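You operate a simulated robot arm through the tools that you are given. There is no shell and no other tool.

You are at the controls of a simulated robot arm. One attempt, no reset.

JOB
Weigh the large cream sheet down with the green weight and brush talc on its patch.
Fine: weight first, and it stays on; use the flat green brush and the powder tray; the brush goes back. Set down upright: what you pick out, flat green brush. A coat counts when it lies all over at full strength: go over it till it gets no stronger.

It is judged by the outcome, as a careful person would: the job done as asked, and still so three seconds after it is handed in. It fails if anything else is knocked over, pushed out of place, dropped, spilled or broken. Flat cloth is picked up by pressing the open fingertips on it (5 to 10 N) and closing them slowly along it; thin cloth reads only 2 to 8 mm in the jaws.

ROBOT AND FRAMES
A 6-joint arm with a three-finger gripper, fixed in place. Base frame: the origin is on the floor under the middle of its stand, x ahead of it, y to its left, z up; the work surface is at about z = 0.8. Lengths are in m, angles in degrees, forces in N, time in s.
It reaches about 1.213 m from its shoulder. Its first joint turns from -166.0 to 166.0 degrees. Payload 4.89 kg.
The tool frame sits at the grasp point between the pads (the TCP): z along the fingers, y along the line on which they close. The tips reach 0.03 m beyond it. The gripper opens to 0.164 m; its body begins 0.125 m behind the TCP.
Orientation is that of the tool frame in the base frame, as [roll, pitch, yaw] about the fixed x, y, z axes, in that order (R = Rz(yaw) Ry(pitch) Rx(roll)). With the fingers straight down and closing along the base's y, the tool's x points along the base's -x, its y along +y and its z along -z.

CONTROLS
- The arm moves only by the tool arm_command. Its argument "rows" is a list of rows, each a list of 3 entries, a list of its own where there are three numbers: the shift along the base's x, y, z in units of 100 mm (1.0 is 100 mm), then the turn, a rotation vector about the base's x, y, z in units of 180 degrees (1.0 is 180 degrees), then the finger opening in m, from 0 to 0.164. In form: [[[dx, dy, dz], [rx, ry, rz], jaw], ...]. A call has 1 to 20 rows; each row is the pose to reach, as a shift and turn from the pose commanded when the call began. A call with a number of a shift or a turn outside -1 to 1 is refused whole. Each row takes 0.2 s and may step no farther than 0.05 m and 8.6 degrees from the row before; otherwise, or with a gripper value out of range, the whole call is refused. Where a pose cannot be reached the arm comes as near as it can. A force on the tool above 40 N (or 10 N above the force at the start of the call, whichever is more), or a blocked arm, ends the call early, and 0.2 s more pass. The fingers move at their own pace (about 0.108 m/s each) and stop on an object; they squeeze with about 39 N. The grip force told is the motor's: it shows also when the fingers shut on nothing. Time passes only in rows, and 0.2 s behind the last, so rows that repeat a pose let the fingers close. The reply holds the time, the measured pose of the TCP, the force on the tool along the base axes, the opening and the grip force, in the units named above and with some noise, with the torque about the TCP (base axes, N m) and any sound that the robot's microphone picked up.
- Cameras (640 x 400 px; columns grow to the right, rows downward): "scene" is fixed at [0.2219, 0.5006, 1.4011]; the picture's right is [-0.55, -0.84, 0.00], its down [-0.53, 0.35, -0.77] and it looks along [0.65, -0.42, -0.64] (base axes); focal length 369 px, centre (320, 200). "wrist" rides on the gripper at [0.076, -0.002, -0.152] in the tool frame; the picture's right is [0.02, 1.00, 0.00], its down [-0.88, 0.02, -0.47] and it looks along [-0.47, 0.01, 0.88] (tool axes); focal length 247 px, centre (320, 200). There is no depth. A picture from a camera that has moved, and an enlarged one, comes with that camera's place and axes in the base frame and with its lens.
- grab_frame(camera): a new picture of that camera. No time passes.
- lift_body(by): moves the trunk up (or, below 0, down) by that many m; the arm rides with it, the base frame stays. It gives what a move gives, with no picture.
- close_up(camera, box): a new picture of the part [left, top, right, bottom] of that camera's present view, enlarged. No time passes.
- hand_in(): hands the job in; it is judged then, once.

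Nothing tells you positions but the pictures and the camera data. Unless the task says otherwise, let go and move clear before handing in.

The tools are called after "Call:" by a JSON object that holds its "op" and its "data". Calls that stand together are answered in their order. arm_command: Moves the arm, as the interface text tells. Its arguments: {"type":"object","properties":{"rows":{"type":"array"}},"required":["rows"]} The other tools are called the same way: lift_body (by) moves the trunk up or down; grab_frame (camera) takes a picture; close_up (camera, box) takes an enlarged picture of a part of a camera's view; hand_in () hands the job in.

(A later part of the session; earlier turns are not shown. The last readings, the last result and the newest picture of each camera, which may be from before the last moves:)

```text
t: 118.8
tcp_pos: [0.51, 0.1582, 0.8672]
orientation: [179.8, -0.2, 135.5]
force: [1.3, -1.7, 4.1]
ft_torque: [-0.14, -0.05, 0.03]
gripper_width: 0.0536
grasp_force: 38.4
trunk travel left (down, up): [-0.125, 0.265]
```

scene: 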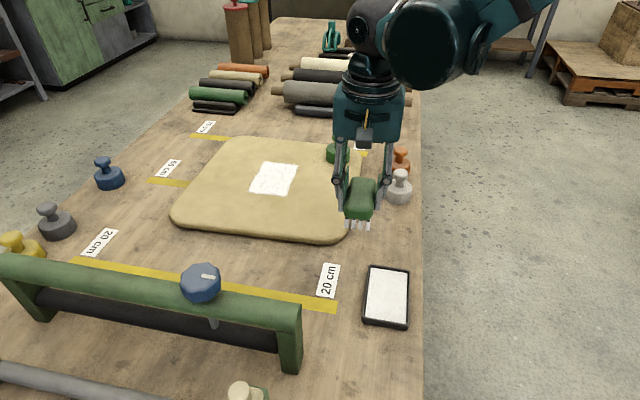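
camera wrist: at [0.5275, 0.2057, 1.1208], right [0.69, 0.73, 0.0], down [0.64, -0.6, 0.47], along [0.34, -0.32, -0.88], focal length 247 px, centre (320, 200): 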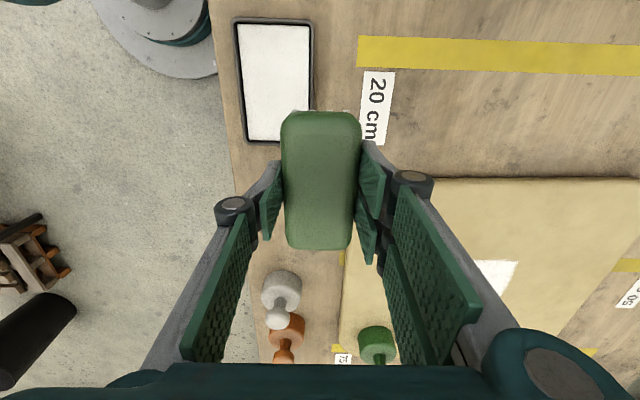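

Call:
{"op": "arm_command", "data": {"rows": [[[0, 0, -0.002], [0, 0, 0], 0.0], [[0.025, -0.025, -0.002], [0, 0, 0], 0.0], [[0, 0, -0.002], [0, 0, 0], 0.0], [[-0.025, 0.025, -0.002], [0, 0, 0], 0.0], [[0.0, 0.0, -0.002], [0, 0, 0], 0.0], [[0.0, 0.0, 0.05], [0, 0, 0], 0.0], [[0.0, 0.0, 0.3], [0, 0, 0], 0.0], [[0.0, 0.0, 0.7], [0, 0, 0], 0.0], [[0.0, 0.0, 1.0], [0, 0, 0], 0.0]]}}

Call:
{"op": "arm_command", "data": {"rows": [[[0.4, 0.0, 0], [0, 0, 0], 0.0], [[0.8, 0.0, 0], [0, 0, 0], 0.0], [[1.0, 0.0, 0], [0, 0, 0], 0.0]]}}

Call:
{"op": "arm_command", "data": {"rows": [[[0.4, 0.0, 0], [0, 0, 0], 0.0], [[0.8, 0.0, 0], [0, 0, 0], 0.0], [[1.0, 0.0, 0], [0, 0, 0], 0.0]]}}

Call:
{"op": "arm_command", "data": {"rows": [[[0.4, 0.0, 0], [0, 0, 0], 0.0], [[0.8, 0.0, 0], [0, 0, 0], 0.0], [[1.0, 0.0, 0], [0, 0, 0], 0.0], [[1.0, 0.0, 0], [0, 0, 0], 0.0]]}}

```text
t: 120.8
tcp_pos: [0.5118, 0.1582, 0.9686]
orientation: [-180.0, -0.2, 135.4]
force: [1.5, -0.4, -2.1]
ft_torque: [-0.05, 0.26, 0.02]
gripper_width: 0.0533
grasp_force: 38.7
trunk travel left (down, up): [-0.125, 0.265]
```

```text
t: 121.6
tcp_pos: [0.6092, 0.1594, 0.9689]
orientation: [179.9, -0.2, 135.6]
force: [-0.8, -0.5, -0.8]
ft_torque: [0.0, -0.16, -0.03]
gripper_width: 0.0533
grasp_force: 39.3
trunk travel left (down, up): [-0.125, 0.265]
```

```text
t: 122.4
tcp_pos: [0.7106, 0.1591, 0.9671]
orientation: [179.9, -0.2, 135.6]
force: [-1.4, 0.4, -0.3]
ft_torque: [-0.01, -0.16, 0.03]
gripper_width: 0.0533
grasp_force: 38.7
trunk travel left (down, up): [-0.125, 0.265]
```

```text
t: 123.4
tcp_pos: [0.8102, 0.1578, 0.9681]
orientation: [-180.0, -0.2, 135.6]
force: [-0.3, 0.4, -1.3]
ft_torque: [-0.02, 0.1, -0.01]
gripper_width: 0.0537
grasp_force: 38.9
trunk travel left (down, up): [-0.125, 0.265]
```

Call:
{"op": "arm_command", "data": {"rows": [[[0.3, -0.07, -0.1], [0, 0, 0], 0.0], [[0.6, -0.13, -0.4], [0, 0, 0], 0.0], [[0.725, -0.157, -0.75], [0, 0, 0], 0.0], [[0.725, -0.157, -0.89], [0, 0, 0], 0.0], [[0.725, -0.157, -0.905], [0, 0, 0], 0.0], [[0.725, -0.157, -0.905], [0, 0, 0], 0.0]]}}

Call:
{"op": "arm_command", "data": {"rows": [[[0, 0, -0.003], [0, 0, 0], 0.0], [[0, 0, -0.006], [0, 0, 0], 0.0]]}}

```text
t: 124.8
tcp_pos: [0.8821, 0.1425, 0.8781]
orientation: [179.9, -0.2, 135.5]
force: [-0.5, -0.2, -2.3]
ft_torque: [0.02, 0.02, 0.0]
gripper_width: 0.0532
grasp_force: 39.3
trunk travel left (down, up): [-0.125, 0.265]
```

```text
t: 125.4
tcp_pos: [0.882, 0.1429, 0.8771]
orientation: [-180.0, -0.2, 135.5]
force: [-0.2, -0.4, 0.3]
ft_torque: [-0.02, -0.04, 0.0]
gripper_width: 0.0532
grasp_force: 38.8
trunk travel left (down, up): [-0.125, 0.265]
```

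Call:
{"op": "arm_command", "data": {"rows": [[[0, 0, -0.006], [0, 0, 0], 0.0], [[0.1, 0.102, -0.006], [0, 0, 0], 0.0], [[0.2, 0.204, -0.006], [0, 0, 0], 0.0], [[0.3, 0.306, -0.006], [0, 0, 0], 0.0], [[0.4, 0.407, -0.006], [0, 0, 0], 0.0], [[0.5, 0.509, -0.006], [0, 0, 0], 0.0], [[0.6, 0.611, -0.006], [0, 0, 0], 0.0], [[0.7, 0.713, -0.006], [0, 0, 0], 0.0], [[0.8, 0.814, -0.006], [0, 0, 0], 0.0], [[0.9, 0.916, -0.006], [0, 0, 0], 0.0]]}}

Call:
{"op": "arm_command", "data": {"rows": [[[-0.1, -0.102, 0], [0, 0, 0], 0.0], [[-0.2, -0.204, 0], [0, 0, 0], 0.0], [[-0.3, -0.306, 0], [0, 0, 0], 0.0], [[-0.4, -0.407, 0], [0, 0, 0], 0.0], [[-0.5, -0.509, 0], [0, 0, 0], 0.0], [[-0.6, -0.611, 0], [0, 0, 0], 0.0], [[-0.7, -0.713, 0], [0, 0, 0], 0.0], [[-0.8, -0.814, 0], [0, 0, 0], 0.0], [[-0.9, -0.916, 0], [0, 0, 0], 0.0]]}}

Call:
{"op": "close_up", "data": {"camera": "scene", "box": [220, 130, 340, 225]}}

```text
t: 127.6
tcp_pos: [0.9721, 0.2341, 0.8773]
orientation: [179.8, -0.2, 135.6]
force: [-8.3, -7.0, 12.3]
ft_torque: [-0.24, 0.21, -0.01]
gripper_width: 0.0531
grasp_force: 38.5
trunk travel left (down, up): [-0.125, 0.265]
```

```text
t: 129.6
tcp_pos: [0.8828, 0.1423, 0.8771]
orientation: [180.0, -0.2, 135.5]
force: [3.6, 5.0, 12.9]
ft_torque: [0.38, -0.22, 0.04]
gripper_width: 0.0532
grasp_force: 38.9
trunk travel left (down, up): [-0.125, 0.265]
```

```text
4.21 times, centred on (280, 178) of scene
camera zoom: at [0.2219, 0.5006, 1.4011], right [-0.55, -0.84, 0.0], down [-0.53, 0.35, -0.77], along [0.65, -0.42, -0.64], focal length 1552 px, centre (488, 295)
```

zoom: 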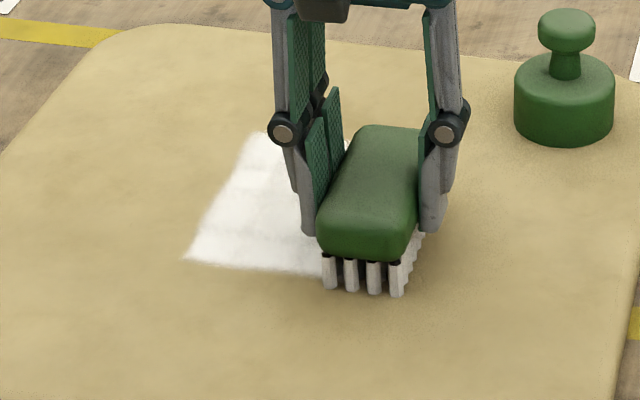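

Call:
{"op": "arm_command", "data": {"rows": [[[0, 0, 0.03], [0, 0, 0], 0.0], [[0.232, -0.228, 0.03], [0, 0, 0], 0.0], [[0.464, -0.456, 0.03], [0, 0, 0], 0.0], [[0.464, -0.456, 0.002], [0, 0, 0], 0.0], [[0.464, -0.456, 0.002], [0, 0, 0], 0.0]]}}

```text
t: 130.8
tcp_pos: [0.9293, 0.0974, 0.8765]
orientation: [180.0, -0.3, 135.5]
force: [-0.2, 0.0, -2.0]
ft_torque: [0.01, 0.01, 0.0]
gripper_width: 0.0532
grasp_force: 38.8
trunk travel left (down, up): [-0.125, 0.265]
```

Call:
{"op": "arm_command", "data": {"rows": [[[0, 0, -0.005], [0, 0, 0], 0.0], [[0, 0, -0.007], [0, 0, 0], 0.0]]}}

```text
t: 131.4
tcp_pos: [0.9291, 0.0981, 0.877]
orientation: [179.8, -0.2, 135.4]
force: [2.4, -0.3, 8.3]
ft_torque: [0.01, -0.01, 0.01]
gripper_width: 0.0533
grasp_force: 38.7
trunk travel left (down, up): [-0.125, 0.265]
```

Call:
{"op": "arm_command", "data": {"rows": [[[0, 0, -0.001], [0, 0, 0], 0.0], [[0.1, 0.102, -0.001], [0, 0, 0], 0.0], [[0.2, 0.204, -0.001], [0, 0, 0], 0.0], [[0.3, 0.306, -0.001], [0, 0, 0], 0.0], [[0.4, 0.407, -0.001], [0, 0, 0], 0.0], [[0.5, 0.509, -0.001], [0, 0, 0], 0.0], [[0.6, 0.611, -0.001], [0, 0, 0], 0.0], [[0.7, 0.713, -0.001], [0, 0, 0], 0.0], [[0.8, 0.814, -0.001], [0, 0, 0], 0.0], [[0.9, 0.916, -0.001], [0, 0, 0], 0.0]]}}

Call:
{"op": "arm_command", "data": {"rows": [[[-0.1, -0.102, 0], [0, 0, 0], 0.0], [[-0.2, -0.204, 0], [0, 0, 0], 0.0], [[-0.3, -0.306, 0], [0, 0, 0], 0.0], [[-0.4, -0.407, 0], [0, 0, 0], 0.0], [[-0.5, -0.509, 0.001], [0, 0, 0], 0.0], [[-0.6, -0.611, 0.001], [0, 0, 0], 0.0], [[-0.7, -0.713, 0.001], [0, 0, 0], 0.0], [[-0.8, -0.814, 0.001], [0, 0, 0], 0.0], [[-0.9, -0.916, 0.002], [0, 0, 0], 0.0]]}}

```text
t: 133.6
tcp_pos: [1.0187, 0.1869, 0.8766]
orientation: [179.9, -0.2, 135.5]
force: [-9.6, -11.3, 16.5]
ft_torque: [-0.38, 0.38, 0.04]
gripper_width: 0.0534
grasp_force: 39.0
trunk travel left (down, up): [-0.125, 0.265]
```

```text
t: 135.6
tcp_pos: [0.9274, 0.0979, 0.8754]
orientation: [-180.0, -0.1, 135.4]
force: [11.7, 11.2, 28.8]
ft_torque: [0.62, -0.52, -0.05]
gripper_width: 0.0532
grasp_force: 38.4
trunk travel left (down, up): [-0.125, 0.265]
```

Call:
{"op": "arm_command", "data": {"rows": [[[0, 0, 0.1], [0, 0, 0], 0.0], [[0, 0, 0.4], [0, 0, 0], 0.0], [[-0.3, 0.05, 0.7], [0, 0, 0], 0.0], [[-0.65, 0.1, 0.9], [0, 0, 0], 0.0], [[-1.0, 0.15, 0.9], [0, 0, 0], 0.0]]}}

Call:
{"op": "arm_command", "data": {"rows": [[[-0.4, 0.06, 0.0], [0, 0, 0], 0.0], [[-0.8, 0.12, 0.0], [0, 0, 0], 0.0], [[-1.0, 0.15, 0.0], [0, 0, 0], 0.0]]}}

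Call:
{"op": "arm_command", "data": {"rows": [[[-0.4, 0.06, 0.0], [0, 0, 0], 0.0], [[-0.8, 0.12, 0.0], [0, 0, 0], 0.0], [[-1.0, 0.15, 0.0], [0, 0, 0], 0.0]]}}

Call:
{"op": "close_up", "data": {"camera": "scene", "box": [230, 145, 330, 210]}}

Call:
{"op": "close_up", "data": {"camera": "scene", "box": [170, 120, 420, 340]}}

```text
t: 136.8
tcp_pos: [0.8299, 0.1122, 0.9655]
orientation: [-180.0, -0.2, 135.6]
force: [1.1, -0.1, -2.3]
ft_torque: [0.03, 0.18, 0.01]
gripper_width: 0.0533
grasp_force: 39.3
trunk travel left (down, up): [-0.125, 0.265]
```

```text
t: 137.6
tcp_pos: [0.7297, 0.1265, 0.9661]
orientation: [-180.0, -0.2, 135.5]
force: [1.5, 0.0, -2.9]
ft_torque: [-0.01, 0.17, -0.01]
gripper_width: 0.0532
grasp_force: 39.3
trunk travel left (down, up): [-0.125, 0.265]
```

```text
t: 138.4
tcp_pos: [0.6297, 0.144, 0.9653]
orientation: [180.0, -0.3, 135.5]
force: [1.2, 0.2, -2.3]
ft_torque: [-0.01, 0.23, 0.02]
gripper_width: 0.0534
grasp_force: 39.2
trunk travel left (down, up): [-0.125, 0.265]
```

```text
6.15 times, centred on (280, 178) of scene
camera zoom: at [0.2219, 0.5006, 1.4011], right [-0.55, -0.84, 0.0], down [-0.53, 0.35, -0.77], along [0.65, -0.42, -0.64], focal length 2269 px, centre (566, 338)
```

zoom: 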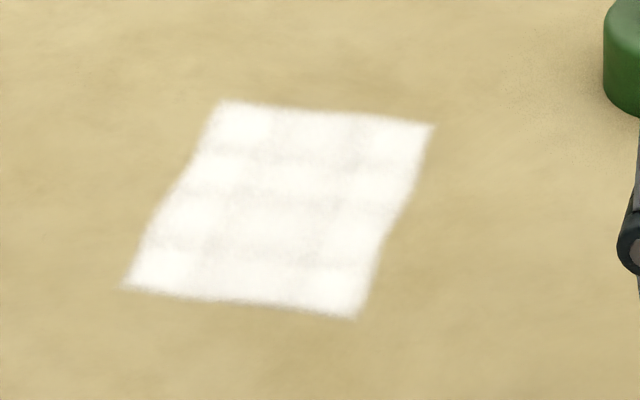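

```text
1.82 times, centred on (295, 230) of scene
camera zoom: at [0.2219, 0.5006, 1.4011], right [-0.55, -0.84, 0.0], down [-0.53, 0.35, -0.77], along [0.65, -0.42, -0.64], focal length 670 px, centre (366, 146)
```

zoom: 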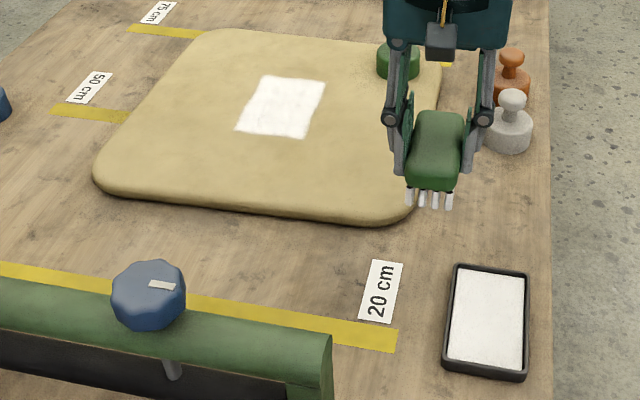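

Call:
{"op": "close_up", "data": {"camera": "scene", "box": [246, 157, 302, 199]}}

Call:
{"op": "arm_command", "data": {"rows": [[[-0.4, 0.04, 0.0], [0, 0, 0], 0.0], [[-0.8, 0.09, 0.0], [0, 0, 0], 0.0], [[-1.0, 0.12, 0.0], [0, 0, 0], 0.0]]}}

Call:
{"op": "arm_command", "data": {"rows": [[[-0.19, 0.02, 0.0], [0, 0, 0], 0.0], [[-0.19, 0.02, -0.4], [0, 0, 0], 0.0], [[-0.19, 0.02, -0.8], [0, 0, 0], 0.0], [[-0.19, 0.02, -0.93], [0, 0, 0], 0.0], [[-0.19, 0.02, -0.96], [0, 0, 0], 0.0], [[-0.19, 0.02, -0.97], [0, 0, 0], 0.0], [[-0.19, 0.02, -0.97], [0, 0, 0], 0.0]]}}

```text
9.52 times, centred on (274, 178) of scene
camera zoom: at [0.2219, 0.5006, 1.4011], right [-0.55, -0.84, 0.0], down [-0.53, 0.35, -0.77], along [0.65, -0.42, -0.64], focal length 3511 px, centre (758, 410)
```

zoom: 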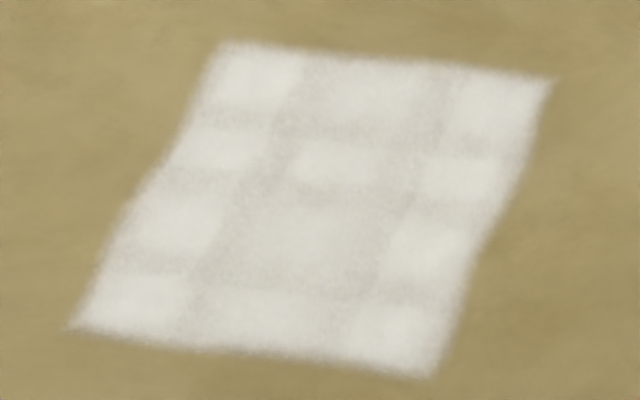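

```text
t: 139.2
tcp_pos: [0.5303, 0.1544, 0.966]
orientation: [180.0, -0.3, 135.5]
force: [1.2, 0.5, -1.7]
ft_torque: [-0.01, 0.2, 0.02]
gripper_width: 0.0534
grasp_force: 39.1
trunk travel left (down, up): [-0.125, 0.265]
```

```text
t: 140.8
tcp_pos: [0.5099, 0.1562, 0.8703]
orientation: [-179.9, -0.2, 135.5]
force: [-0.1, 0.1, -1.0]
ft_torque: [0.0, 0.04, -0.03]
gripper_width: 0.0533
grasp_force: 38.9
trunk travel left (down, up): [-0.125, 0.265]
```

The coat still shows slightly weaker cells in the middle column, so I'll reload and keep going.

Call:
{"op": "arm_command", "data": {"rows": [[[0, 0, -0.01], [0, 0, 0], 0.0], [[0, 0, -0.015], [0, 0, 0], 0.0]]}}

Call:
{"op": "arm_command", "data": {"rows": [[[0, 0, -0.005], [0, 0, 0], 0.0], [[0, 0, -0.007], [0, 0, 0], 0.0]]}}

Call:
{"op": "arm_command", "data": {"rows": [[[0, 0, -0.003], [0, 0, 0], 0.0], [[0, 0, -0.005], [0, 0, 0], 0.0]]}}

```text
t: 141.4
tcp_pos: [0.5099, 0.1556, 0.8674]
orientation: [-179.9, -0.2, 135.5]
force: [0.0, 0.2, 1.9]
ft_torque: [-0.15, -0.08, -0.02]
gripper_width: 0.0533
grasp_force: 38.9
trunk travel left (down, up): [-0.125, 0.265]
```

```text
t: 142.0
tcp_pos: [0.5082, 0.1565, 0.8676]
orientation: [179.9, -0.2, 135.6]
force: [0.5, 3.6, 24.1]
ft_torque: [-0.05, -0.09, -0.01]
gripper_width: 0.0533
grasp_force: 39.6
trunk travel left (down, up): [-0.125, 0.265]
```

```text
t: 142.6
tcp_pos: [0.51, 0.1558, 0.8667]
orientation: [179.9, -0.2, 135.5]
force: [2.1, 5.1, 37.1]
ft_torque: [0.23, -0.13, 0.02]
gripper_width: 0.0536
grasp_force: 39.0
trunk travel left (down, up): [-0.125, 0.265]
```

Call:
{"op": "arm_command", "data": {"rows": [[[0, 0, 0.011], [0, 0, 0], 0.0], [[0.025, -0.025, 0.011], [0, 0, 0], 0.0], [[0, 0, 0.011], [0, 0, 0], 0.0], [[-0.025, 0.025, 0.011], [0, 0, 0], 0.0], [[0.0, 0.0, 0.011], [0, 0, 0], 0.0]]}}

Call:
{"op": "arm_command", "data": {"rows": [[[0.0, 0.0, 0.05], [0, 0, 0], 0.0], [[0.0, 0.0, 0.3], [0, 0, 0], 0.0], [[0.0, 0.0, 0.7], [0, 0, 0], 0.0], [[0.0, 0.0, 1.0], [0, 0, 0], 0.0]]}}

Call:
{"op": "close_up", "data": {"camera": "scene", "box": [330, 180, 450, 350]}}

```text
t: 143.8
tcp_pos: [0.5091, 0.1572, 0.8689]
orientation: [180.0, -0.1, 135.5]
force: [0.8, -0.7, -1.4]
ft_torque: [-0.02, -0.01, 0.03]
gripper_width: 0.0532
grasp_force: 38.9
trunk travel left (down, up): [-0.125, 0.265]
```

```text
t: 144.8
tcp_pos: [0.5104, 0.1559, 0.967]
orientation: [180.0, -0.1, 135.5]
force: [0.4, 0.9, -1.7]
ft_torque: [-0.05, 0.21, 0.01]
gripper_width: 0.0533
grasp_force: 38.7
trunk travel left (down, up): [-0.125, 0.265]
```

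```text
2.35 times, centred on (390, 265) of scene
camera zoom: at [0.2219, 0.5006, 1.4011], right [-0.55, -0.84, 0.0], down [-0.53, 0.35, -0.77], along [0.65, -0.42, -0.64], focal length 868 px, centre (155, 47)
```

zoom: 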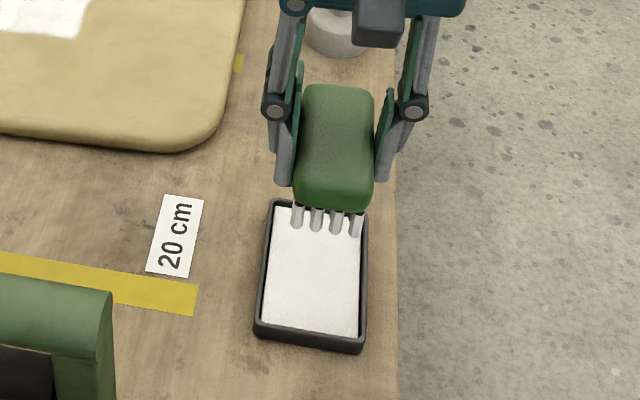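

Call:
{"op": "arm_command", "data": {"rows": [[[0.4, 0.0, 0], [0, 0, 0], 0.0], [[0.8, 0.0, 0], [0, 0, 0], 0.0], [[1.0, 0.0, 0], [0, 0, 0], 0.0]]}}

Call:
{"op": "arm_command", "data": {"rows": [[[0.4, 0.0, 0], [0, 0, 0], 0.0], [[0.8, 0.0, 0], [0, 0, 0], 0.0], [[1.0, 0.0, 0], [0, 0, 0], 0.0]]}}

Call:
{"op": "arm_command", "data": {"rows": [[[0.4, 0.0, 0], [0, 0, 0], 0.0], [[0.8, 0.0, 0], [0, 0, 0], 0.0], [[1.0, 0.0, 0], [0, 0, 0], 0.0], [[1.0, 0.0, 0], [0, 0, 0], 0.0]]}}

Call:
{"op": "arm_command", "data": {"rows": [[[0.3, -0.03, -0.1], [0, 0, 0], 0.0], [[0.6, -0.07, -0.4], [0, 0, 0], 0.0], [[0.65, -0.07, -0.75], [0, 0, 0], 0.0], [[0.65, -0.07, -0.89], [0, 0, 0], 0.0], [[0.65, -0.07, -0.907], [0, 0, 0], 0.0], [[0.65, -0.07, -0.907], [0, 0, 0], 0.0]]}}

```text
t: 145.6
tcp_pos: [0.6105, 0.1554, 0.9684]
orientation: [-180.0, -0.3, 135.5]
force: [-1.8, -0.1, -1.2]
ft_torque: [0.03, -0.15, -0.01]
gripper_width: 0.0531
grasp_force: 39.5
trunk travel left (down, up): [-0.125, 0.265]
```

```text
t: 146.4
tcp_pos: [0.7097, 0.1563, 0.9673]
orientation: [179.9, -0.1, 135.5]
force: [-1.0, 0.0, -0.4]
ft_torque: [-0.05, -0.12, -0.01]
gripper_width: 0.0533
grasp_force: 39.4
trunk travel left (down, up): [-0.125, 0.265]
```

```text
t: 147.4
tcp_pos: [0.8104, 0.1556, 0.9669]
orientation: [-179.9, -0.3, 135.5]
force: [0.7, 0.1, -1.8]
ft_torque: [0.01, 0.09, 0.01]
gripper_width: 0.0532
grasp_force: 39.3
trunk travel left (down, up): [-0.125, 0.265]
```

```text
t: 148.8
tcp_pos: [0.8749, 0.1492, 0.8754]
orientation: [180.0, -0.3, 135.6]
force: [-0.8, 0.0, -0.6]
ft_torque: [0.03, -0.02, 0.02]
gripper_width: 0.0534
grasp_force: 39.0
trunk travel left (down, up): [-0.125, 0.265]
```

Call:
{"op": "arm_command", "data": {"rows": [[[0, 0, -0.003], [0, 0, 0], 0.0], [[0, 0, -0.006], [0, 0, 0], 0.0]]}}

```text
t: 149.4
tcp_pos: [0.8745, 0.1493, 0.8758]
orientation: [-179.9, -0.2, 135.5]
force: [0.0, 0.9, -1.7]
ft_torque: [0.01, 0.0, 0.01]
gripper_width: 0.0534
grasp_force: 39.2
trunk travel left (down, up): [-0.125, 0.265]
```

Call:
{"op": "arm_command", "data": {"rows": [[[0, 0, -0.005], [0, 0, 0], 0.0], [[0, 0, -0.006], [0, 0, 0], 0.0]]}}

```text
t: 150.0
tcp_pos: [0.8761, 0.1488, 0.8754]
orientation: [-180.0, -0.2, 135.6]
force: [0.0, -1.1, 2.9]
ft_torque: [-0.11, -0.07, 0.03]
gripper_width: 0.0531
grasp_force: 39.3
trunk travel left (down, up): [-0.125, 0.265]
```

Call:
{"op": "arm_command", "data": {"rows": [[[0, 0, -0.005], [0, 0, 0], 0.0], [[0.1, 0.102, -0.005], [0, 0, 0], 0.0], [[0.2, 0.204, -0.005], [0, 0, 0], 0.0], [[0.3, 0.306, -0.005], [0, 0, 0], 0.0], [[0.4, 0.407, -0.005], [0, 0, 0], 0.0], [[0.5, 0.509, -0.005], [0, 0, 0], 0.0], [[0.6, 0.611, -0.005], [0, 0, 0], 0.0], [[0.7, 0.713, -0.005], [0, 0, 0], 0.0], [[0.8, 0.814, -0.005], [0, 0, 0], 0.0], [[0.9, 0.916, -0.005], [0, 0, 0], 0.0]]}}

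Call:
{"op": "arm_command", "data": {"rows": [[[0.12, -0.12, 0], [0, 0, 0], 0.0], [[0.25, -0.246, 0], [0, 0, 0], 0.0], [[0.15, -0.348, 0], [0, 0, 0], 0.0], [[0.05, -0.45, 0], [0, 0, 0], 0.0], [[-0.05, -0.552, 0], [0, 0, 0], 0.0], [[-0.15, -0.653, 0], [0, 0, 0], 0.0], [[-0.25, -0.755, 0], [0, 0, 0], 0.0], [[-0.35, -0.857, 0], [0, 0, 0], 0.0], [[-0.45, -0.959, 0], [0, 0, 0], 0.0]]}}

```text
t: 152.2
tcp_pos: [0.9644, 0.239, 0.8763]
orientation: [179.8, -0.1, 135.5]
force: [-3.9, -4.7, 7.1]
ft_torque: [-0.16, 0.11, -0.01]
gripper_width: 0.0532
grasp_force: 39.0
trunk travel left (down, up): [-0.125, 0.265]
```

```text
t: 154.2
tcp_pos: [0.9181, 0.1454, 0.8757]
orientation: [180.0, -0.1, 135.5]
force: [10.1, 9.9, 24.9]
ft_torque: [0.58, -0.42, 0.0]
gripper_width: 0.0534
grasp_force: 38.9
trunk travel left (down, up): [-0.125, 0.265]
```

Call:
{"op": "arm_command", "data": {"rows": [[[-0.1, -0.1, 0.005], [0, 0, 0], 0.0], [[-0.19, -0.194, 0.006], [0, 0, 0], 0.0], [[-0.04, -0.341, 0.006], [0, 0, 0], 0.0], [[0.11, -0.489, 0.006], [0, 0, 0], 0.0]]}}

```text
t: 155.2
tcp_pos: [0.9312, 0.0961, 0.8761]
orientation: [180.0, -0.2, 135.5]
force: [-5.9, 3.7, 7.4]
ft_torque: [0.12, 0.28, -0.03]
gripper_width: 0.0535
grasp_force: 39.3
trunk travel left (down, up): [-0.125, 0.265]
```

Call:
{"op": "arm_command", "data": {"rows": [[[0, 0, -0.002], [0, 0, 0], 0.0], [[0.1, 0.102, -0.002], [0, 0, 0], 0.0], [[0.2, 0.204, -0.002], [0, 0, 0], 0.0], [[0.3, 0.306, -0.002], [0, 0, 0], 0.0], [[0.4, 0.407, -0.002], [0, 0, 0], 0.0], [[0.5, 0.509, -0.002], [0, 0, 0], 0.0], [[0.6, 0.611, -0.002], [0, 0, 0], 0.0], [[0.7, 0.713, -0.002], [0, 0, 0], 0.0], [[0.8, 0.814, -0.002], [0, 0, 0], 0.0], [[0.9, 0.916, -0.002], [0, 0, 0], 0.0]]}}

Call:
{"op": "arm_command", "data": {"rows": [[[-0.1, -0.102, 0.001], [0, 0, 0], 0.0], [[-0.2, -0.204, 0.001], [0, 0, 0], 0.0], [[-0.3, -0.306, 0.002], [0, 0, 0], 0.0], [[-0.4, -0.407, 0.002], [0, 0, 0], 0.0], [[-0.5, -0.509, 0.003], [0, 0, 0], 0.0], [[-0.6, -0.611, 0.003], [0, 0, 0], 0.0], [[-0.7, -0.713, 0.004], [0, 0, 0], 0.0], [[-0.8, -0.814, 0.004], [0, 0, 0], 0.0], [[-0.9, -0.916, 0.005], [0, 0, 0], 0.0]]}}

```text
t: 157.4
tcp_pos: [1.0201, 0.187, 0.875]
orientation: [179.8, -0.2, 135.5]
force: [-3.0, -4.0, 6.2]
ft_torque: [-0.17, 0.13, -0.03]
gripper_width: 0.0535
grasp_force: 38.7
trunk travel left (down, up): [-0.125, 0.265]
```

```text
t: 159.4
tcp_pos: [0.9304, 0.096, 0.8754]
orientation: [180.0, -0.1, 135.5]
force: [0.0, 1.0, -2.3]
ft_torque: [-0.02, 0.07, 0.04]
gripper_width: 0.0533
grasp_force: 38.9
trunk travel left (down, up): [-0.125, 0.265]
```

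Call:
{"op": "arm_command", "data": {"rows": [[[-0.15, 0.14, 0.01], [0, 0, 0], 0.0], [[-0.285, 0.28, 0.01], [0, 0, 0], 0.0], [[-0.285, 0.28, -0.006], [0, 0, 0], 0.0], [[-0.285, 0.28, -0.006], [0, 0, 0], 0.0]]}}

```text
t: 160.4
tcp_pos: [0.9024, 0.1249, 0.876]
orientation: [180.0, -0.2, 135.4]
force: [-0.6, 0.0, 0.4]
ft_torque: [0.05, -0.06, 0.0]
gripper_width: 0.0533
grasp_force: 39.0
trunk travel left (down, up): [-0.125, 0.265]
```

Call:
{"op": "arm_command", "data": {"rows": [[[0, 0, -0.006], [0, 0, 0], 0.0], [[0.1, 0.102, -0.006], [0, 0, 0], 0.0], [[0.2, 0.204, -0.006], [0, 0, 0], 0.0], [[0.3, 0.306, -0.006], [0, 0, 0], 0.0], [[0.4, 0.407, -0.006], [0, 0, 0], 0.0], [[0.5, 0.509, -0.006], [0, 0, 0], 0.0], [[0.6, 0.611, -0.006], [0, 0, 0], 0.0], [[0.7, 0.713, -0.006], [0, 0, 0], 0.0], [[0.8, 0.814, -0.006], [0, 0, 0], 0.0]]}}

Call:
{"op": "arm_command", "data": {"rows": [[[-0.1, -0.102, 0.0], [0, 0, 0], 0.0], [[-0.2, -0.204, 0.0], [0, 0, 0], 0.0], [[-0.3, -0.306, 0.001], [0, 0, 0], 0.0], [[-0.4, -0.407, 0.001], [0, 0, 0], 0.0], [[-0.5, -0.509, 0.001], [0, 0, 0], 0.0], [[-0.6, -0.611, 0.001], [0, 0, 0], 0.0], [[-0.7, -0.713, 0.002], [0, 0, 0], 0.0], [[-0.8, -0.814, 0.002], [0, 0, 0], 0.0]]}}

Call:
{"op": "arm_command", "data": {"rows": [[[0, 0, 0.1], [0, 0, 0], 0.0], [[0, 0, 0.4], [0, 0, 0], 0.0], [[-0.3, 0.05, 0.7], [0, 0, 0], 0.0], [[-0.65, 0.1, 0.9], [0, 0, 0], 0.0], [[-1.0, 0.1, 0.9], [0, 0, 0], 0.0]]}}

Call:
{"op": "arm_command", "data": {"rows": [[[-0.4, 0.02, 0.0], [0, 0, 0], 0.0], [[-0.8, 0.04, 0.0], [0, 0, 0], 0.0], [[-1.0, 0.05, 0.0], [0, 0, 0], 0.0]]}}

Call:
{"op": "close_up", "data": {"camera": "scene", "box": [230, 145, 330, 210]}}

Call:
{"op": "close_up", "data": {"camera": "scene", "box": [246, 157, 302, 199]}}

```text
t: 162.4
tcp_pos: [0.9828, 0.204, 0.8762]
orientation: [180.0, -0.2, 135.5]
force: [-4.3, -3.8, 5.9]
ft_torque: [-0.18, 0.08, -0.06]
gripper_width: 0.0531
grasp_force: 39.4
trunk travel left (down, up): [-0.125, 0.265]
```

```text
t: 164.2
tcp_pos: [0.9028, 0.1239, 0.8758]
orientation: [-179.9, -0.1, 135.5]
force: [7.3, 5.7, 16.5]
ft_torque: [0.41, -0.29, -0.06]
gripper_width: 0.0535
grasp_force: 38.7
trunk travel left (down, up): [-0.125, 0.265]
```

```text
t: 165.4
tcp_pos: [0.8035, 0.1346, 0.9651]
orientation: [-180.0, -0.2, 135.5]
force: [0.7, -0.5, -2.9]
ft_torque: [0.01, 0.19, 0.01]
gripper_width: 0.0535
grasp_force: 39.2
trunk travel left (down, up): [-0.125, 0.265]
```

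```text
t: 166.2
tcp_pos: [0.7013, 0.139, 0.9634]
orientation: [180.0, -0.2, 135.5]
force: [0.9, 1.4, -1.6]
ft_torque: [0.04, 0.18, 0.01]
gripper_width: 0.0535
grasp_force: 39.1
trunk travel left (down, up): [-0.125, 0.265]
```

```text
6.15 times, centred on (280, 178) of scene
camera zoom: at [0.2219, 0.5006, 1.4011], right [-0.55, -0.84, 0.0], down [-0.53, 0.35, -0.77], along [0.65, -0.42, -0.64], focal length 2269 px, centre (566, 338)
```

zoom: 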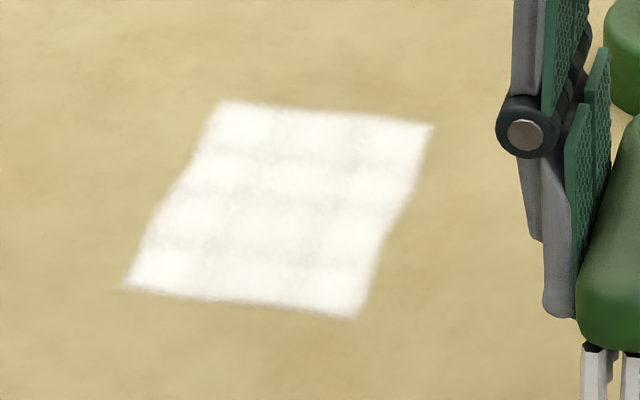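

```text
9.52 times, centred on (274, 178) of scene
camera zoom: at [0.2219, 0.5006, 1.4011], right [-0.55, -0.84, 0.0], down [-0.53, 0.35, -0.77], along [0.65, -0.42, -0.64], focal length 3511 px, centre (758, 410)
```

zoom: 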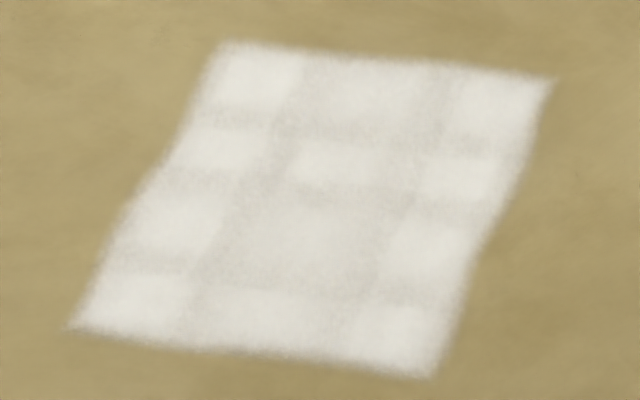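

The two last views look almost identical, so the coat is close to saturation. I'll take a reference close-up and do one more loaded pass to confirm it gets no stronger.

Call:
{"op": "close_up", "data": {"camera": "scene", "box": [252, 162, 298, 194]}}

Call:
{"op": "arm_command", "data": {"rows": [[[-0.4, 0.04, 0.0], [0, 0, 0], 0.0], [[-0.8, 0.08, 0.0], [0, 0, 0], 0.0], [[-0.95, 0.1, 0.0], [0, 0, 0], 0.0]]}}

Call:
{"op": "arm_command", "data": {"rows": [[[-0.4, 0.04, 0.0], [0, 0, 0], 0.0], [[-0.8, 0.08, 0.0], [0, 0, 0], 0.0], [[-0.95, 0.09, 0.0], [0, 0, 0], 0.0]]}}

Call:
{"op": "arm_command", "data": {"rows": [[[0, 0, -0.4], [0, 0, 0], 0.0], [[0, 0, -0.8], [0, 0, 0], 0.0], [[0, 0, -0.93], [0, 0, 0], 0.0], [[0, 0, -0.955], [0, 0, 0], 0.0], [[0, 0, -0.955], [0, 0, 0], 0.0]]}}

```text
12.50 times, centred on (275, 178) of scene
camera zoom: at [0.2219, 0.5006, 1.4011], right [-0.55, -0.84, 0.0], down [-0.53, 0.35, -0.77], along [0.65, -0.42, -0.64], focal length 4609 px, centre (882, 475)
```

zoom: 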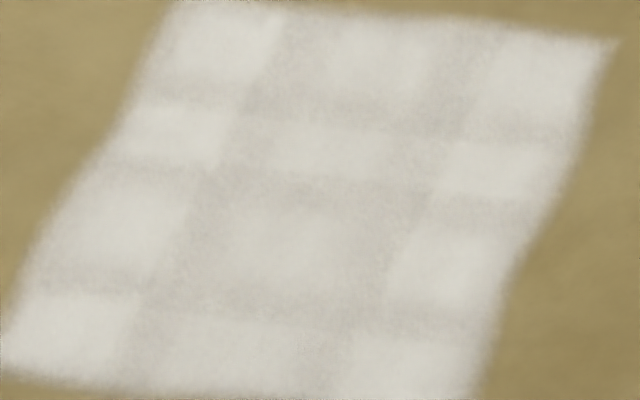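

```text
t: 167.0
tcp_pos: [0.6088, 0.1483, 0.9638]
orientation: [180.0, -0.2, 135.5]
force: [0.9, 0.2, -2.5]
ft_torque: [0.04, 0.14, 0.01]
gripper_width: 0.0534
grasp_force: 39.1
trunk travel left (down, up): [-0.125, 0.265]
```

```text
t: 167.8
tcp_pos: [0.5129, 0.1578, 0.9643]
orientation: [180.0, -0.3, 135.5]
force: [1.9, -1.1, -2.4]
ft_torque: [0.02, 0.16, -0.02]
gripper_width: 0.0534
grasp_force: 39.0
trunk travel left (down, up): [-0.125, 0.265]
```

```text
t: 169.0
tcp_pos: [0.5133, 0.1568, 0.8688]
orientation: [-179.9, -0.3, 135.5]
force: [0.1, -0.6, -1.1]
ft_torque: [-0.02, 0.01, 0.0]
gripper_width: 0.0533
grasp_force: 39.0
trunk travel left (down, up): [-0.125, 0.265]
```

Call:
{"op": "arm_command", "data": {"rows": [[[-0.015, 0.01, -0.007], [0, 0, 0], 0.0], [[-0.015, 0.01, -0.01], [0, 0, 0], 0.0]]}}

Call:
{"op": "arm_command", "data": {"rows": [[[0, 0, -0.005], [0, 0, 0], 0.0], [[0, 0, -0.006], [0, 0, 0], 0.0]]}}

```text
t: 169.6
tcp_pos: [0.5114, 0.1594, 0.8683]
orientation: [180.0, -0.2, 135.4]
force: [1.3, 0.4, -1.9]
ft_torque: [0.01, -0.01, -0.01]
gripper_width: 0.0532
grasp_force: 39.0
trunk travel left (down, up): [-0.125, 0.265]
```

```text
t: 170.2
tcp_pos: [0.5098, 0.1577, 0.8672]
orientation: [-180.0, -0.1, 135.5]
force: [-0.3, -0.2, -1.0]
ft_torque: [-0.04, -0.03, 0.01]
gripper_width: 0.0532
grasp_force: 39.1
trunk travel left (down, up): [-0.125, 0.265]
```

Call:
{"op": "arm_command", "data": {"rows": [[[0, 0, -0.004], [0, 0, 0], 0.0], [[0, 0, -0.005], [0, 0, 0], 0.0]]}}

```text
t: 170.8
tcp_pos: [0.5109, 0.1581, 0.8682]
orientation: [180.0, -0.2, 135.4]
force: [-0.2, -1.0, -1.2]
ft_torque: [0.03, -0.01, -0.04]
gripper_width: 0.0532
grasp_force: 39.3
trunk travel left (down, up): [-0.125, 0.265]
```

Call:
{"op": "arm_command", "data": {"rows": [[[0, 0, -0.004], [0, 0, 0], 0.0], [[0, 0, -0.006], [0, 0, 0], 0.0]]}}

```text
t: 171.4
tcp_pos: [0.5107, 0.1583, 0.8662]
orientation: [180.0, -0.2, 135.5]
force: [0.0, 0.6, -0.8]
ft_torque: [0.0, -0.02, 0.0]
gripper_width: 0.0532
grasp_force: 38.6
trunk travel left (down, up): [-0.125, 0.265]
```

Call:
{"op": "arm_command", "data": {"rows": [[[0, 0, -0.004], [0, 0, 0], 0.0], [[0, 0, -0.006], [0, 0, 0], 0.0]]}}

```text
t: 172.0
tcp_pos: [0.5108, 0.1593, 0.867]
orientation: [179.9, -0.2, 135.5]
force: [3.6, 0.5, 11.7]
ft_torque: [-0.01, -0.14, 0.0]
gripper_width: 0.0533
grasp_force: 38.5
trunk travel left (down, up): [-0.125, 0.265]
```

Call:
{"op": "arm_command", "data": {"rows": [[[0.025, -0.025, 0.002], [0, 0, 0], 0.0], [[0, 0, 0.002], [0, 0, 0], 0.0], [[-0.025, 0.025, 0.002], [0, 0, 0], 0.0], [[0.0, 0.0, 0.002], [0, 0, 0], 0.0], [[0.0, 0.0, 0.05], [0, 0, 0], 0.0], [[0.0, 0.0, 0.3], [0, 0, 0], 0.0], [[0.0, 0.0, 0.7], [0, 0, 0], 0.0], [[0.0, 0.0, 1.0], [0, 0, 0], 0.0]]}}

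Call:
{"op": "arm_command", "data": {"rows": [[[0.4, 0.0, 0], [0, 0, 0], 0.0], [[0.8, 0.0, 0], [0, 0, 0], 0.0], [[1.0, 0.0, 0], [0, 0, 0], 0.0]]}}

Call:
{"op": "arm_command", "data": {"rows": [[[0.4, 0.0, 0], [0, 0, 0], 0.0], [[0.8, 0.0, 0], [0, 0, 0], 0.0], [[1.0, 0.0, 0], [0, 0, 0], 0.0]]}}

Call:
{"op": "arm_command", "data": {"rows": [[[0.4, 0.0, 0], [0, 0, 0], 0.0], [[0.8, 0.0, 0], [0, 0, 0], 0.0], [[1.0, 0.0, 0], [0, 0, 0], 0.0], [[1.0, 0.0, 0], [0, 0, 0], 0.0]]}}

Call:
{"op": "arm_command", "data": {"rows": [[[0.3, -0.03, -0.1], [0, 0, 0], 0.0], [[0.6, -0.1, -0.4], [0, 0, 0], 0.0], [[0.68, -0.11, -0.75], [0, 0, 0], 0.0], [[0.68, -0.11, -0.89], [0, 0, 0], 0.0], [[0.68, -0.11, -0.902], [0, 0, 0], 0.0], [[0.68, -0.11, -0.902], [0, 0, 0], 0.0]]}}

```text
t: 173.8
tcp_pos: [0.5118, 0.1603, 0.9664]
orientation: [180.0, -0.2, 135.5]
force: [0.8, 0.6, -1.7]
ft_torque: [-0.06, 0.2, 0.02]
gripper_width: 0.0533
grasp_force: 39.5
trunk travel left (down, up): [-0.125, 0.265]
```

```text
t: 174.6
tcp_pos: [0.6137, 0.1572, 0.9667]
orientation: [179.9, -0.2, 135.5]
force: [-1.1, -0.1, -0.9]
ft_torque: [0.01, -0.12, -0.01]
gripper_width: 0.0531
grasp_force: 38.9
trunk travel left (down, up): [-0.125, 0.265]
```

```text
t: 175.4
tcp_pos: [0.7111, 0.1587, 0.9651]
orientation: [179.8, -0.2, 135.5]
force: [-0.6, 0.4, -1.0]
ft_torque: [0.03, -0.12, -0.01]
gripper_width: 0.0534
grasp_force: 38.9
trunk travel left (down, up): [-0.125, 0.265]
```

```text
t: 176.4
tcp_pos: [0.8108, 0.1593, 0.9657]
orientation: [-179.9, -0.2, 135.5]
force: [1.0, -0.4, -2.5]
ft_torque: [0.0, 0.09, -0.02]
gripper_width: 0.0534
grasp_force: 39.2
trunk travel left (down, up): [-0.125, 0.265]
```

```text
t: 177.8
tcp_pos: [0.8794, 0.1477, 0.875]
orientation: [180.0, -0.2, 135.5]
force: [0.8, 0.6, -1.1]
ft_torque: [0.0, 0.04, 0.01]
gripper_width: 0.0534
grasp_force: 39.0
trunk travel left (down, up): [-0.125, 0.265]
```

Call:
{"op": "arm_command", "data": {"rows": [[[0, 0, -0.004], [0, 0, 0], 0.0], [[0, 0, -0.008], [0, 0, 0], 0.0]]}}

```text
t: 178.4
tcp_pos: [0.8789, 0.1483, 0.8751]
orientation: [179.9, -0.1, 135.5]
force: [-0.3, 0.4, -1.3]
ft_torque: [-0.01, -0.01, 0.02]
gripper_width: 0.0534
grasp_force: 38.9
trunk travel left (down, up): [-0.125, 0.265]
```

Call:
{"op": "arm_command", "data": {"rows": [[[0, 0, -0.004], [0, 0, 0], 0.0], [[0, 0, -0.006], [0, 0, 0], 0.0]]}}

```text
t: 179.0
tcp_pos: [0.8794, 0.1489, 0.8751]
orientation: [180.0, -0.2, 135.5]
force: [4.1, 0.2, 9.7]
ft_torque: [0.09, -0.04, 0.02]
gripper_width: 0.0536
grasp_force: 38.8
trunk travel left (down, up): [-0.125, 0.265]
```

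Call:
{"op": "arm_command", "data": {"rows": [[[0, 0, -0.001], [0, 0, 0], 0.0], [[0.1, 0.102, -0.001], [0, 0, 0], 0.0], [[0.2, 0.204, -0.001], [0, 0, 0], 0.0], [[0.3, 0.306, -0.001], [0, 0, 0], 0.0], [[0.4, 0.407, -0.002], [0, 0, 0], 0.0], [[0.5, 0.509, -0.002], [0, 0, 0], 0.0], [[0.6, 0.611, -0.003], [0, 0, 0], 0.0], [[0.7, 0.713, -0.003], [0, 0, 0], 0.0], [[0.8, 0.814, -0.003], [0, 0, 0], 0.0], [[0.88, 0.896, -0.003], [0, 0, 0], 0.0]]}}

Call:
{"op": "arm_command", "data": {"rows": [[[0.12, -0.12, 0], [0, 0, 0], 0.0], [[0.27, -0.265, 0], [0, 0, 0], 0.0], [[0.17, -0.367, 0.001], [0, 0, 0], 0.0], [[0.07, -0.469, 0.001], [0, 0, 0], 0.0], [[-0.03, -0.57, 0.002], [0, 0, 0], 0.0], [[-0.13, -0.672, 0.003], [0, 0, 0], 0.0], [[-0.23, -0.774, 0.003], [0, 0, 0], 0.0], [[-0.33, -0.876, 0.003], [0, 0, 0], 0.0], [[-0.43, -0.978, 0.003], [0, 0, 0], 0.0]]}}

```text
t: 181.2
tcp_pos: [0.9661, 0.2363, 0.8745]
orientation: [179.9, -0.1, 135.5]
force: [-6.5, -7.5, 10.7]
ft_torque: [-0.2, 0.25, -0.03]
gripper_width: 0.0532
grasp_force: 39.0
trunk travel left (down, up): [-0.125, 0.265]
```

```text
t: 183.2
tcp_pos: [0.9243, 0.1381, 0.8759]
orientation: [-179.9, -0.1, 135.5]
force: [8.0, 6.8, 19.2]
ft_torque: [0.51, -0.44, 0.0]
gripper_width: 0.0535
grasp_force: 38.6
trunk travel left (down, up): [-0.125, 0.265]
```

Call:
{"op": "arm_command", "data": {"rows": [[[-0.1, -0.1, 0.003], [0, 0, 0], 0.0], [[-0.17, -0.173, 0.004], [0, 0, 0], 0.0], [[-0.03, -0.305, 0.004], [0, 0, 0], 0.0], [[0.1, -0.436, 0.004], [0, 0, 0], 0.0]]}}

Call:
{"op": "arm_command", "data": {"rows": [[[0, 0, -0.001], [0, 0, 0], 0.0], [[0.1, 0.102, -0.001], [0, 0, 0], 0.0], [[0.2, 0.204, -0.001], [0, 0, 0], 0.0], [[0.3, 0.306, -0.001], [0, 0, 0], 0.0], [[0.4, 0.407, -0.001], [0, 0, 0], 0.0], [[0.5, 0.509, -0.001], [0, 0, 0], 0.0], [[0.6, 0.611, -0.001], [0, 0, 0], 0.0], [[0.7, 0.713, -0.001], [0, 0, 0], 0.0], [[0.8, 0.814, -0.001], [0, 0, 0], 0.0]]}}

Call:
{"op": "arm_command", "data": {"rows": [[[-0.1, -0.102, 0.001], [0, 0, 0], 0.0], [[-0.2, -0.204, 0.001], [0, 0, 0], 0.0], [[-0.3, -0.306, 0.002], [0, 0, 0], 0.0], [[-0.4, -0.407, 0.002], [0, 0, 0], 0.0], [[-0.5, -0.509, 0.002], [0, 0, 0], 0.0], [[-0.6, -0.611, 0.003], [0, 0, 0], 0.0], [[-0.7, -0.713, 0.003], [0, 0, 0], 0.0], [[-0.8, -0.814, 0.003], [0, 0, 0], 0.0]]}}

```text
t: 184.2
tcp_pos: [0.9338, 0.0965, 0.8746]
orientation: [179.9, -0.2, 135.5]
force: [-3.8, 3.3, 4.9]
ft_torque: [0.13, 0.14, -0.03]
gripper_width: 0.0534
grasp_force: 38.9
trunk travel left (down, up): [-0.125, 0.265]
```

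```text
t: 186.2
tcp_pos: [1.015, 0.1782, 0.8748]
orientation: [179.8, -0.2, 135.5]
force: [-1.3, 0.7, -1.9]
ft_torque: [0.01, -0.05, -0.02]
gripper_width: 0.0534
grasp_force: 39.1
trunk travel left (down, up): [-0.125, 0.265]
```

```text
t: 188.0
tcp_pos: [0.9338, 0.0953, 0.8751]
orientation: [180.0, -0.2, 135.5]
force: [-1.0, -0.4, 0.9]
ft_torque: [-0.06, 0.05, -0.01]
gripper_width: 0.0536
grasp_force: 39.0
trunk travel left (down, up): [-0.125, 0.265]
```

Call:
{"op": "arm_command", "data": {"rows": [[[0, 0, -0.005], [0, 0, 0], 0.0], [[0.1, 0.102, -0.006], [0, 0, 0], 0.0], [[0.2, 0.204, -0.007], [0, 0, 0], 0.0], [[0.3, 0.306, -0.008], [0, 0, 0], 0.0], [[0.4, 0.407, -0.009], [0, 0, 0], 0.0], [[0.5, 0.509, -0.01], [0, 0, 0], 0.0], [[0.6, 0.611, -0.01], [0, 0, 0], 0.0], [[0.7, 0.713, -0.01], [0, 0, 0], 0.0], [[0.8, 0.814, -0.01], [0, 0, 0], 0.0], [[0.88, 0.896, -0.01], [0, 0, 0], 0.0]]}}

Call:
{"op": "arm_command", "data": {"rows": [[[-0.1, -0.102, 0.001], [0, 0, 0], 0.0], [[-0.2, -0.204, 0.001], [0, 0, 0], 0.0], [[-0.3, -0.306, 0.002], [0, 0, 0], 0.0], [[-0.4, -0.407, 0.003], [0, 0, 0], 0.0], [[-0.5, -0.509, 0.004], [0, 0, 0], 0.0], [[-0.6, -0.611, 0.005], [0, 0, 0], 0.0], [[-0.7, -0.713, 0.006], [0, 0, 0], 0.0], [[-0.8, -0.814, 0.007], [0, 0, 0], 0.0]]}}

Call:
{"op": "arm_command", "data": {"rows": [[[0, 0, 0.1], [0, 0, 0], 0.0], [[0, 0, 0.4], [0, 0, 0], 0.0], [[-0.3, 0.05, 0.7], [0, 0, 0], 0.0], [[-0.65, 0.1, 0.9], [0, 0, 0], 0.0], [[-1.0, 0.1, 0.9], [0, 0, 0], 0.0]]}}

Call:
{"op": "arm_command", "data": {"rows": [[[-0.4, 0.02, 0.0], [0, 0, 0], 0.0], [[-0.8, 0.04, 0.0], [0, 0, 0], 0.0], [[-1.0, 0.05, 0.0], [0, 0, 0], 0.0]]}}

Call:
{"op": "close_up", "data": {"camera": "scene", "box": [246, 157, 302, 199]}}

Call:
{"op": "close_up", "data": {"camera": "scene", "box": [252, 162, 298, 194]}}

```text
t: 190.2
tcp_pos: [1.0212, 0.1852, 0.8747]
orientation: [180.0, -0.2, 135.5]
force: [-4.1, -4.6, 7.6]
ft_torque: [-0.15, 0.16, 0.02]
gripper_width: 0.0533
grasp_force: 39.3
trunk travel left (down, up): [-0.125, 0.265]
```

```text
t: 192.0
tcp_pos: [0.9411, 0.1041, 0.8754]
orientation: [179.9, -0.2, 135.5]
force: [2.3, 2.5, 8.7]
ft_torque: [0.2, -0.28, -0.01]
gripper_width: 0.0533
grasp_force: 38.7
trunk travel left (down, up): [-0.125, 0.265]
```

```text
t: 193.2
tcp_pos: [0.8422, 0.1138, 0.9654]
orientation: [-180.0, -0.1, 135.6]
force: [1.0, 0.2, -2.3]
ft_torque: [0.02, 0.24, -0.01]
gripper_width: 0.0532
grasp_force: 39.1
trunk travel left (down, up): [-0.125, 0.265]
```

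```text
t: 194.0
tcp_pos: [0.7432, 0.1188, 0.9634]
orientation: [-179.9, -0.2, 135.5]
force: [1.1, -0.2, -2.1]
ft_torque: [0.01, 0.17, 0.01]
gripper_width: 0.0533
grasp_force: 39.0
trunk travel left (down, up): [-0.125, 0.265]
```

```text
9.52 times, centred on (274, 178) of scene
camera zoom: at [0.2219, 0.5006, 1.4011], right [-0.55, -0.84, 0.0], down [-0.53, 0.35, -0.77], along [0.65, -0.42, -0.64], focal length 3511 px, centre (758, 410)
```

zoom: 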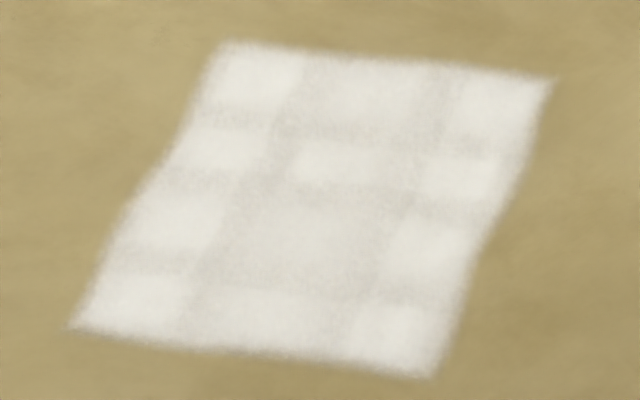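

```text
12.50 times, centred on (275, 178) of scene
camera zoom: at [0.2219, 0.5006, 1.4011], right [-0.55, -0.84, 0.0], down [-0.53, 0.35, -0.77], along [0.65, -0.42, -0.64], focal length 4609 px, centre (882, 475)
```

zoom: 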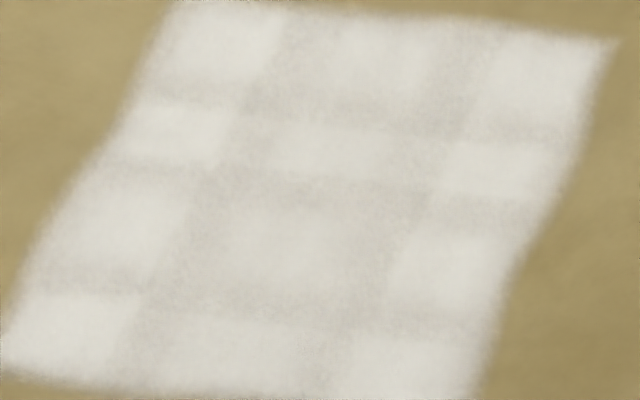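

After five loads and many overlapping passes the last two close-ups look essentially the same, so the coat has stopped getting stronger. Now I'll return the brush to its home at (0.621, 0.041), yaw 133°.

Call:
{"op": "arm_command", "data": {"rows": [[[-0.3, -0.2, 0.0], [0, 0, -0.007], 0.0], [[-0.6, -0.4, 0.0], [0, 0, -0.0139], 0.0], [[-0.95, -0.6, 0.0], [0, 0, -0.0139], 0.0]]}}

Call:
{"op": "arm_command", "data": {"rows": [[[-0.26, -0.17, 0.0], [0, 0, 0], 0.0], [[-0.26, -0.17, -0.4], [0, 0, 0], 0.0], [[-0.26, -0.17, -0.8], [0, 0, 0], 0.0], [[-0.26, -0.17, -0.95], [0, 0, 0], 0.0], [[-0.26, -0.17, -0.95], [0, 0, 0], 0.0]]}}

Call:
{"op": "close_up", "data": {"camera": "scene", "box": [340, 160, 450, 270]}}

Call:
{"op": "grab_frame", "data": {"camera": "wrist"}}

```text
t: 194.8
tcp_pos: [0.6486, 0.0597, 0.9647]
orientation: [-179.9, -0.3, 133.0]
force: [1.9, 1.3, -2.5]
ft_torque: [-0.14, 0.24, 0.0]
gripper_width: 0.0534
grasp_force: 38.9
trunk travel left (down, up): [-0.125, 0.265]
```

```text
t: 196.0
tcp_pos: [0.6205, 0.0441, 0.8693]
orientation: [-180.0, -0.2, 132.9]
force: [0.8, 0.5, -0.8]
ft_torque: [-0.01, 0.04, -0.01]
gripper_width: 0.0532
grasp_force: 38.8
trunk travel left (down, up): [-0.125, 0.265]
```

```text
3.64 times, centred on (395, 215) of scene
camera zoom: at [0.2219, 0.5006, 1.4011], right [-0.55, -0.84, 0.0], down [-0.53, 0.35, -0.77], along [0.65, -0.42, -0.64], focal length 1341 px, centre (47, 146)
```

zoom: 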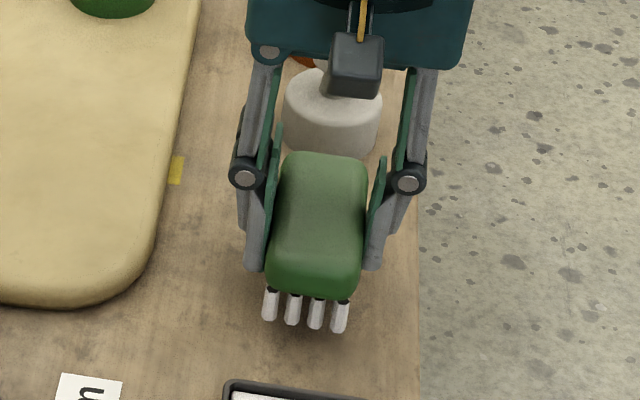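

```text
taken
camera wrist: at [0.5675, 0.0978, 1.022], right [0.72, 0.7, 0.0], down [0.62, -0.63, 0.47], along [0.33, -0.34, -0.88], focal length 247 px, centre (320, 200)
```

wrist: 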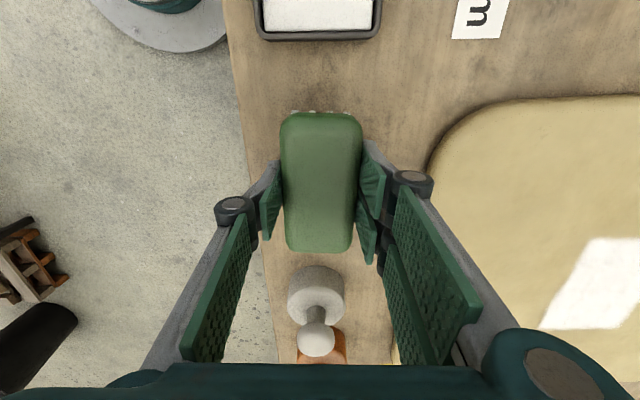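

Call:
{"op": "arm_command", "data": {"rows": [[[0.01, -0.02, -0.05], [0, 0, 0], 0.0], [[0.01, -0.02, -0.1], [0, 0, 0], 0.0], [[0.01, -0.02, -0.13], [0, 0, 0], 0.0], [[0.01, -0.02, -0.145], [0, 0, 0], 0.0]]}}

Call:
{"op": "arm_command", "data": {"rows": [[[0, 0, -0.006], [0, 0, 0], 0.0], [[0, 0, -0.01], [0, 0, 0], 0.0]]}}

```text
t: 197.0
tcp_pos: [0.6221, 0.0403, 0.8545]
orientation: [-180.0, -0.2, 132.9]
force: [0.1, -0.1, -1.6]
ft_torque: [0.01, -0.03, -0.01]
gripper_width: 0.0535
grasp_force: 38.9
trunk travel left (down, up): [-0.125, 0.265]
```

```text
t: 197.6
tcp_pos: [0.6219, 0.0396, 0.8531]
orientation: [-180.0, -0.1, 133.0]
force: [-0.4, 0.5, -1.7]
ft_torque: [-0.02, -0.01, -0.02]
gripper_width: 0.0533
grasp_force: 39.2
trunk travel left (down, up): [-0.125, 0.265]
```

Call:
{"op": "arm_command", "data": {"rows": [[[0, 0.01, -0.005], [0, 0, 0], 0.0], [[0, 0.01, -0.008], [0, 0, 0], 0.0]]}}

Call:
{"op": "arm_command", "data": {"rows": [[[0, 0, -0.004], [0, 0, 0], 0.0], [[0, 0, -0.006], [0, 0, 0], 0.0]]}}

```text
t: 198.2
tcp_pos: [0.6219, 0.0422, 0.854]
orientation: [180.0, -0.2, 132.9]
force: [0.1, -0.5, -1.0]
ft_torque: [0.01, -0.02, 0.01]
gripper_width: 0.0534
grasp_force: 39.1
trunk travel left (down, up): [-0.125, 0.265]
```

```text
t: 198.8
tcp_pos: [0.6215, 0.0414, 0.853]
orientation: [-180.0, -0.1, 133.0]
force: [-0.8, 0.7, -1.8]
ft_torque: [-0.01, -0.01, 0.0]
gripper_width: 0.0531
grasp_force: 39.0
trunk travel left (down, up): [-0.125, 0.265]
```

Call:
{"op": "arm_command", "data": {"rows": [[[0, 0, -0.004], [0, 0, 0], 0.0], [[0, 0, -0.007], [0, 0, 0], 0.0]]}}

```text
t: 199.4
tcp_pos: [0.6231, 0.0413, 0.8514]
orientation: [180.0, -0.3, 132.9]
force: [0.1, 0.4, -1.8]
ft_torque: [-0.04, -0.02, 0.0]
gripper_width: 0.0534
grasp_force: 38.8
trunk travel left (down, up): [-0.125, 0.265]
```

Call:
{"op": "arm_command", "data": {"rows": [[[0, 0, -0.004], [0, 0, 0], 0.0], [[0, 0, -0.007], [0, 0, 0], 0.0]]}}

```text
t: 200.0
tcp_pos: [0.6212, 0.0413, 0.8527]
orientation: [180.0, -0.3, 133.0]
force: [-0.4, 0.9, -2.9]
ft_torque: [0.0, -0.01, 0.0]
gripper_width: 0.0537
grasp_force: 39.0
trunk travel left (down, up): [-0.125, 0.265]
```

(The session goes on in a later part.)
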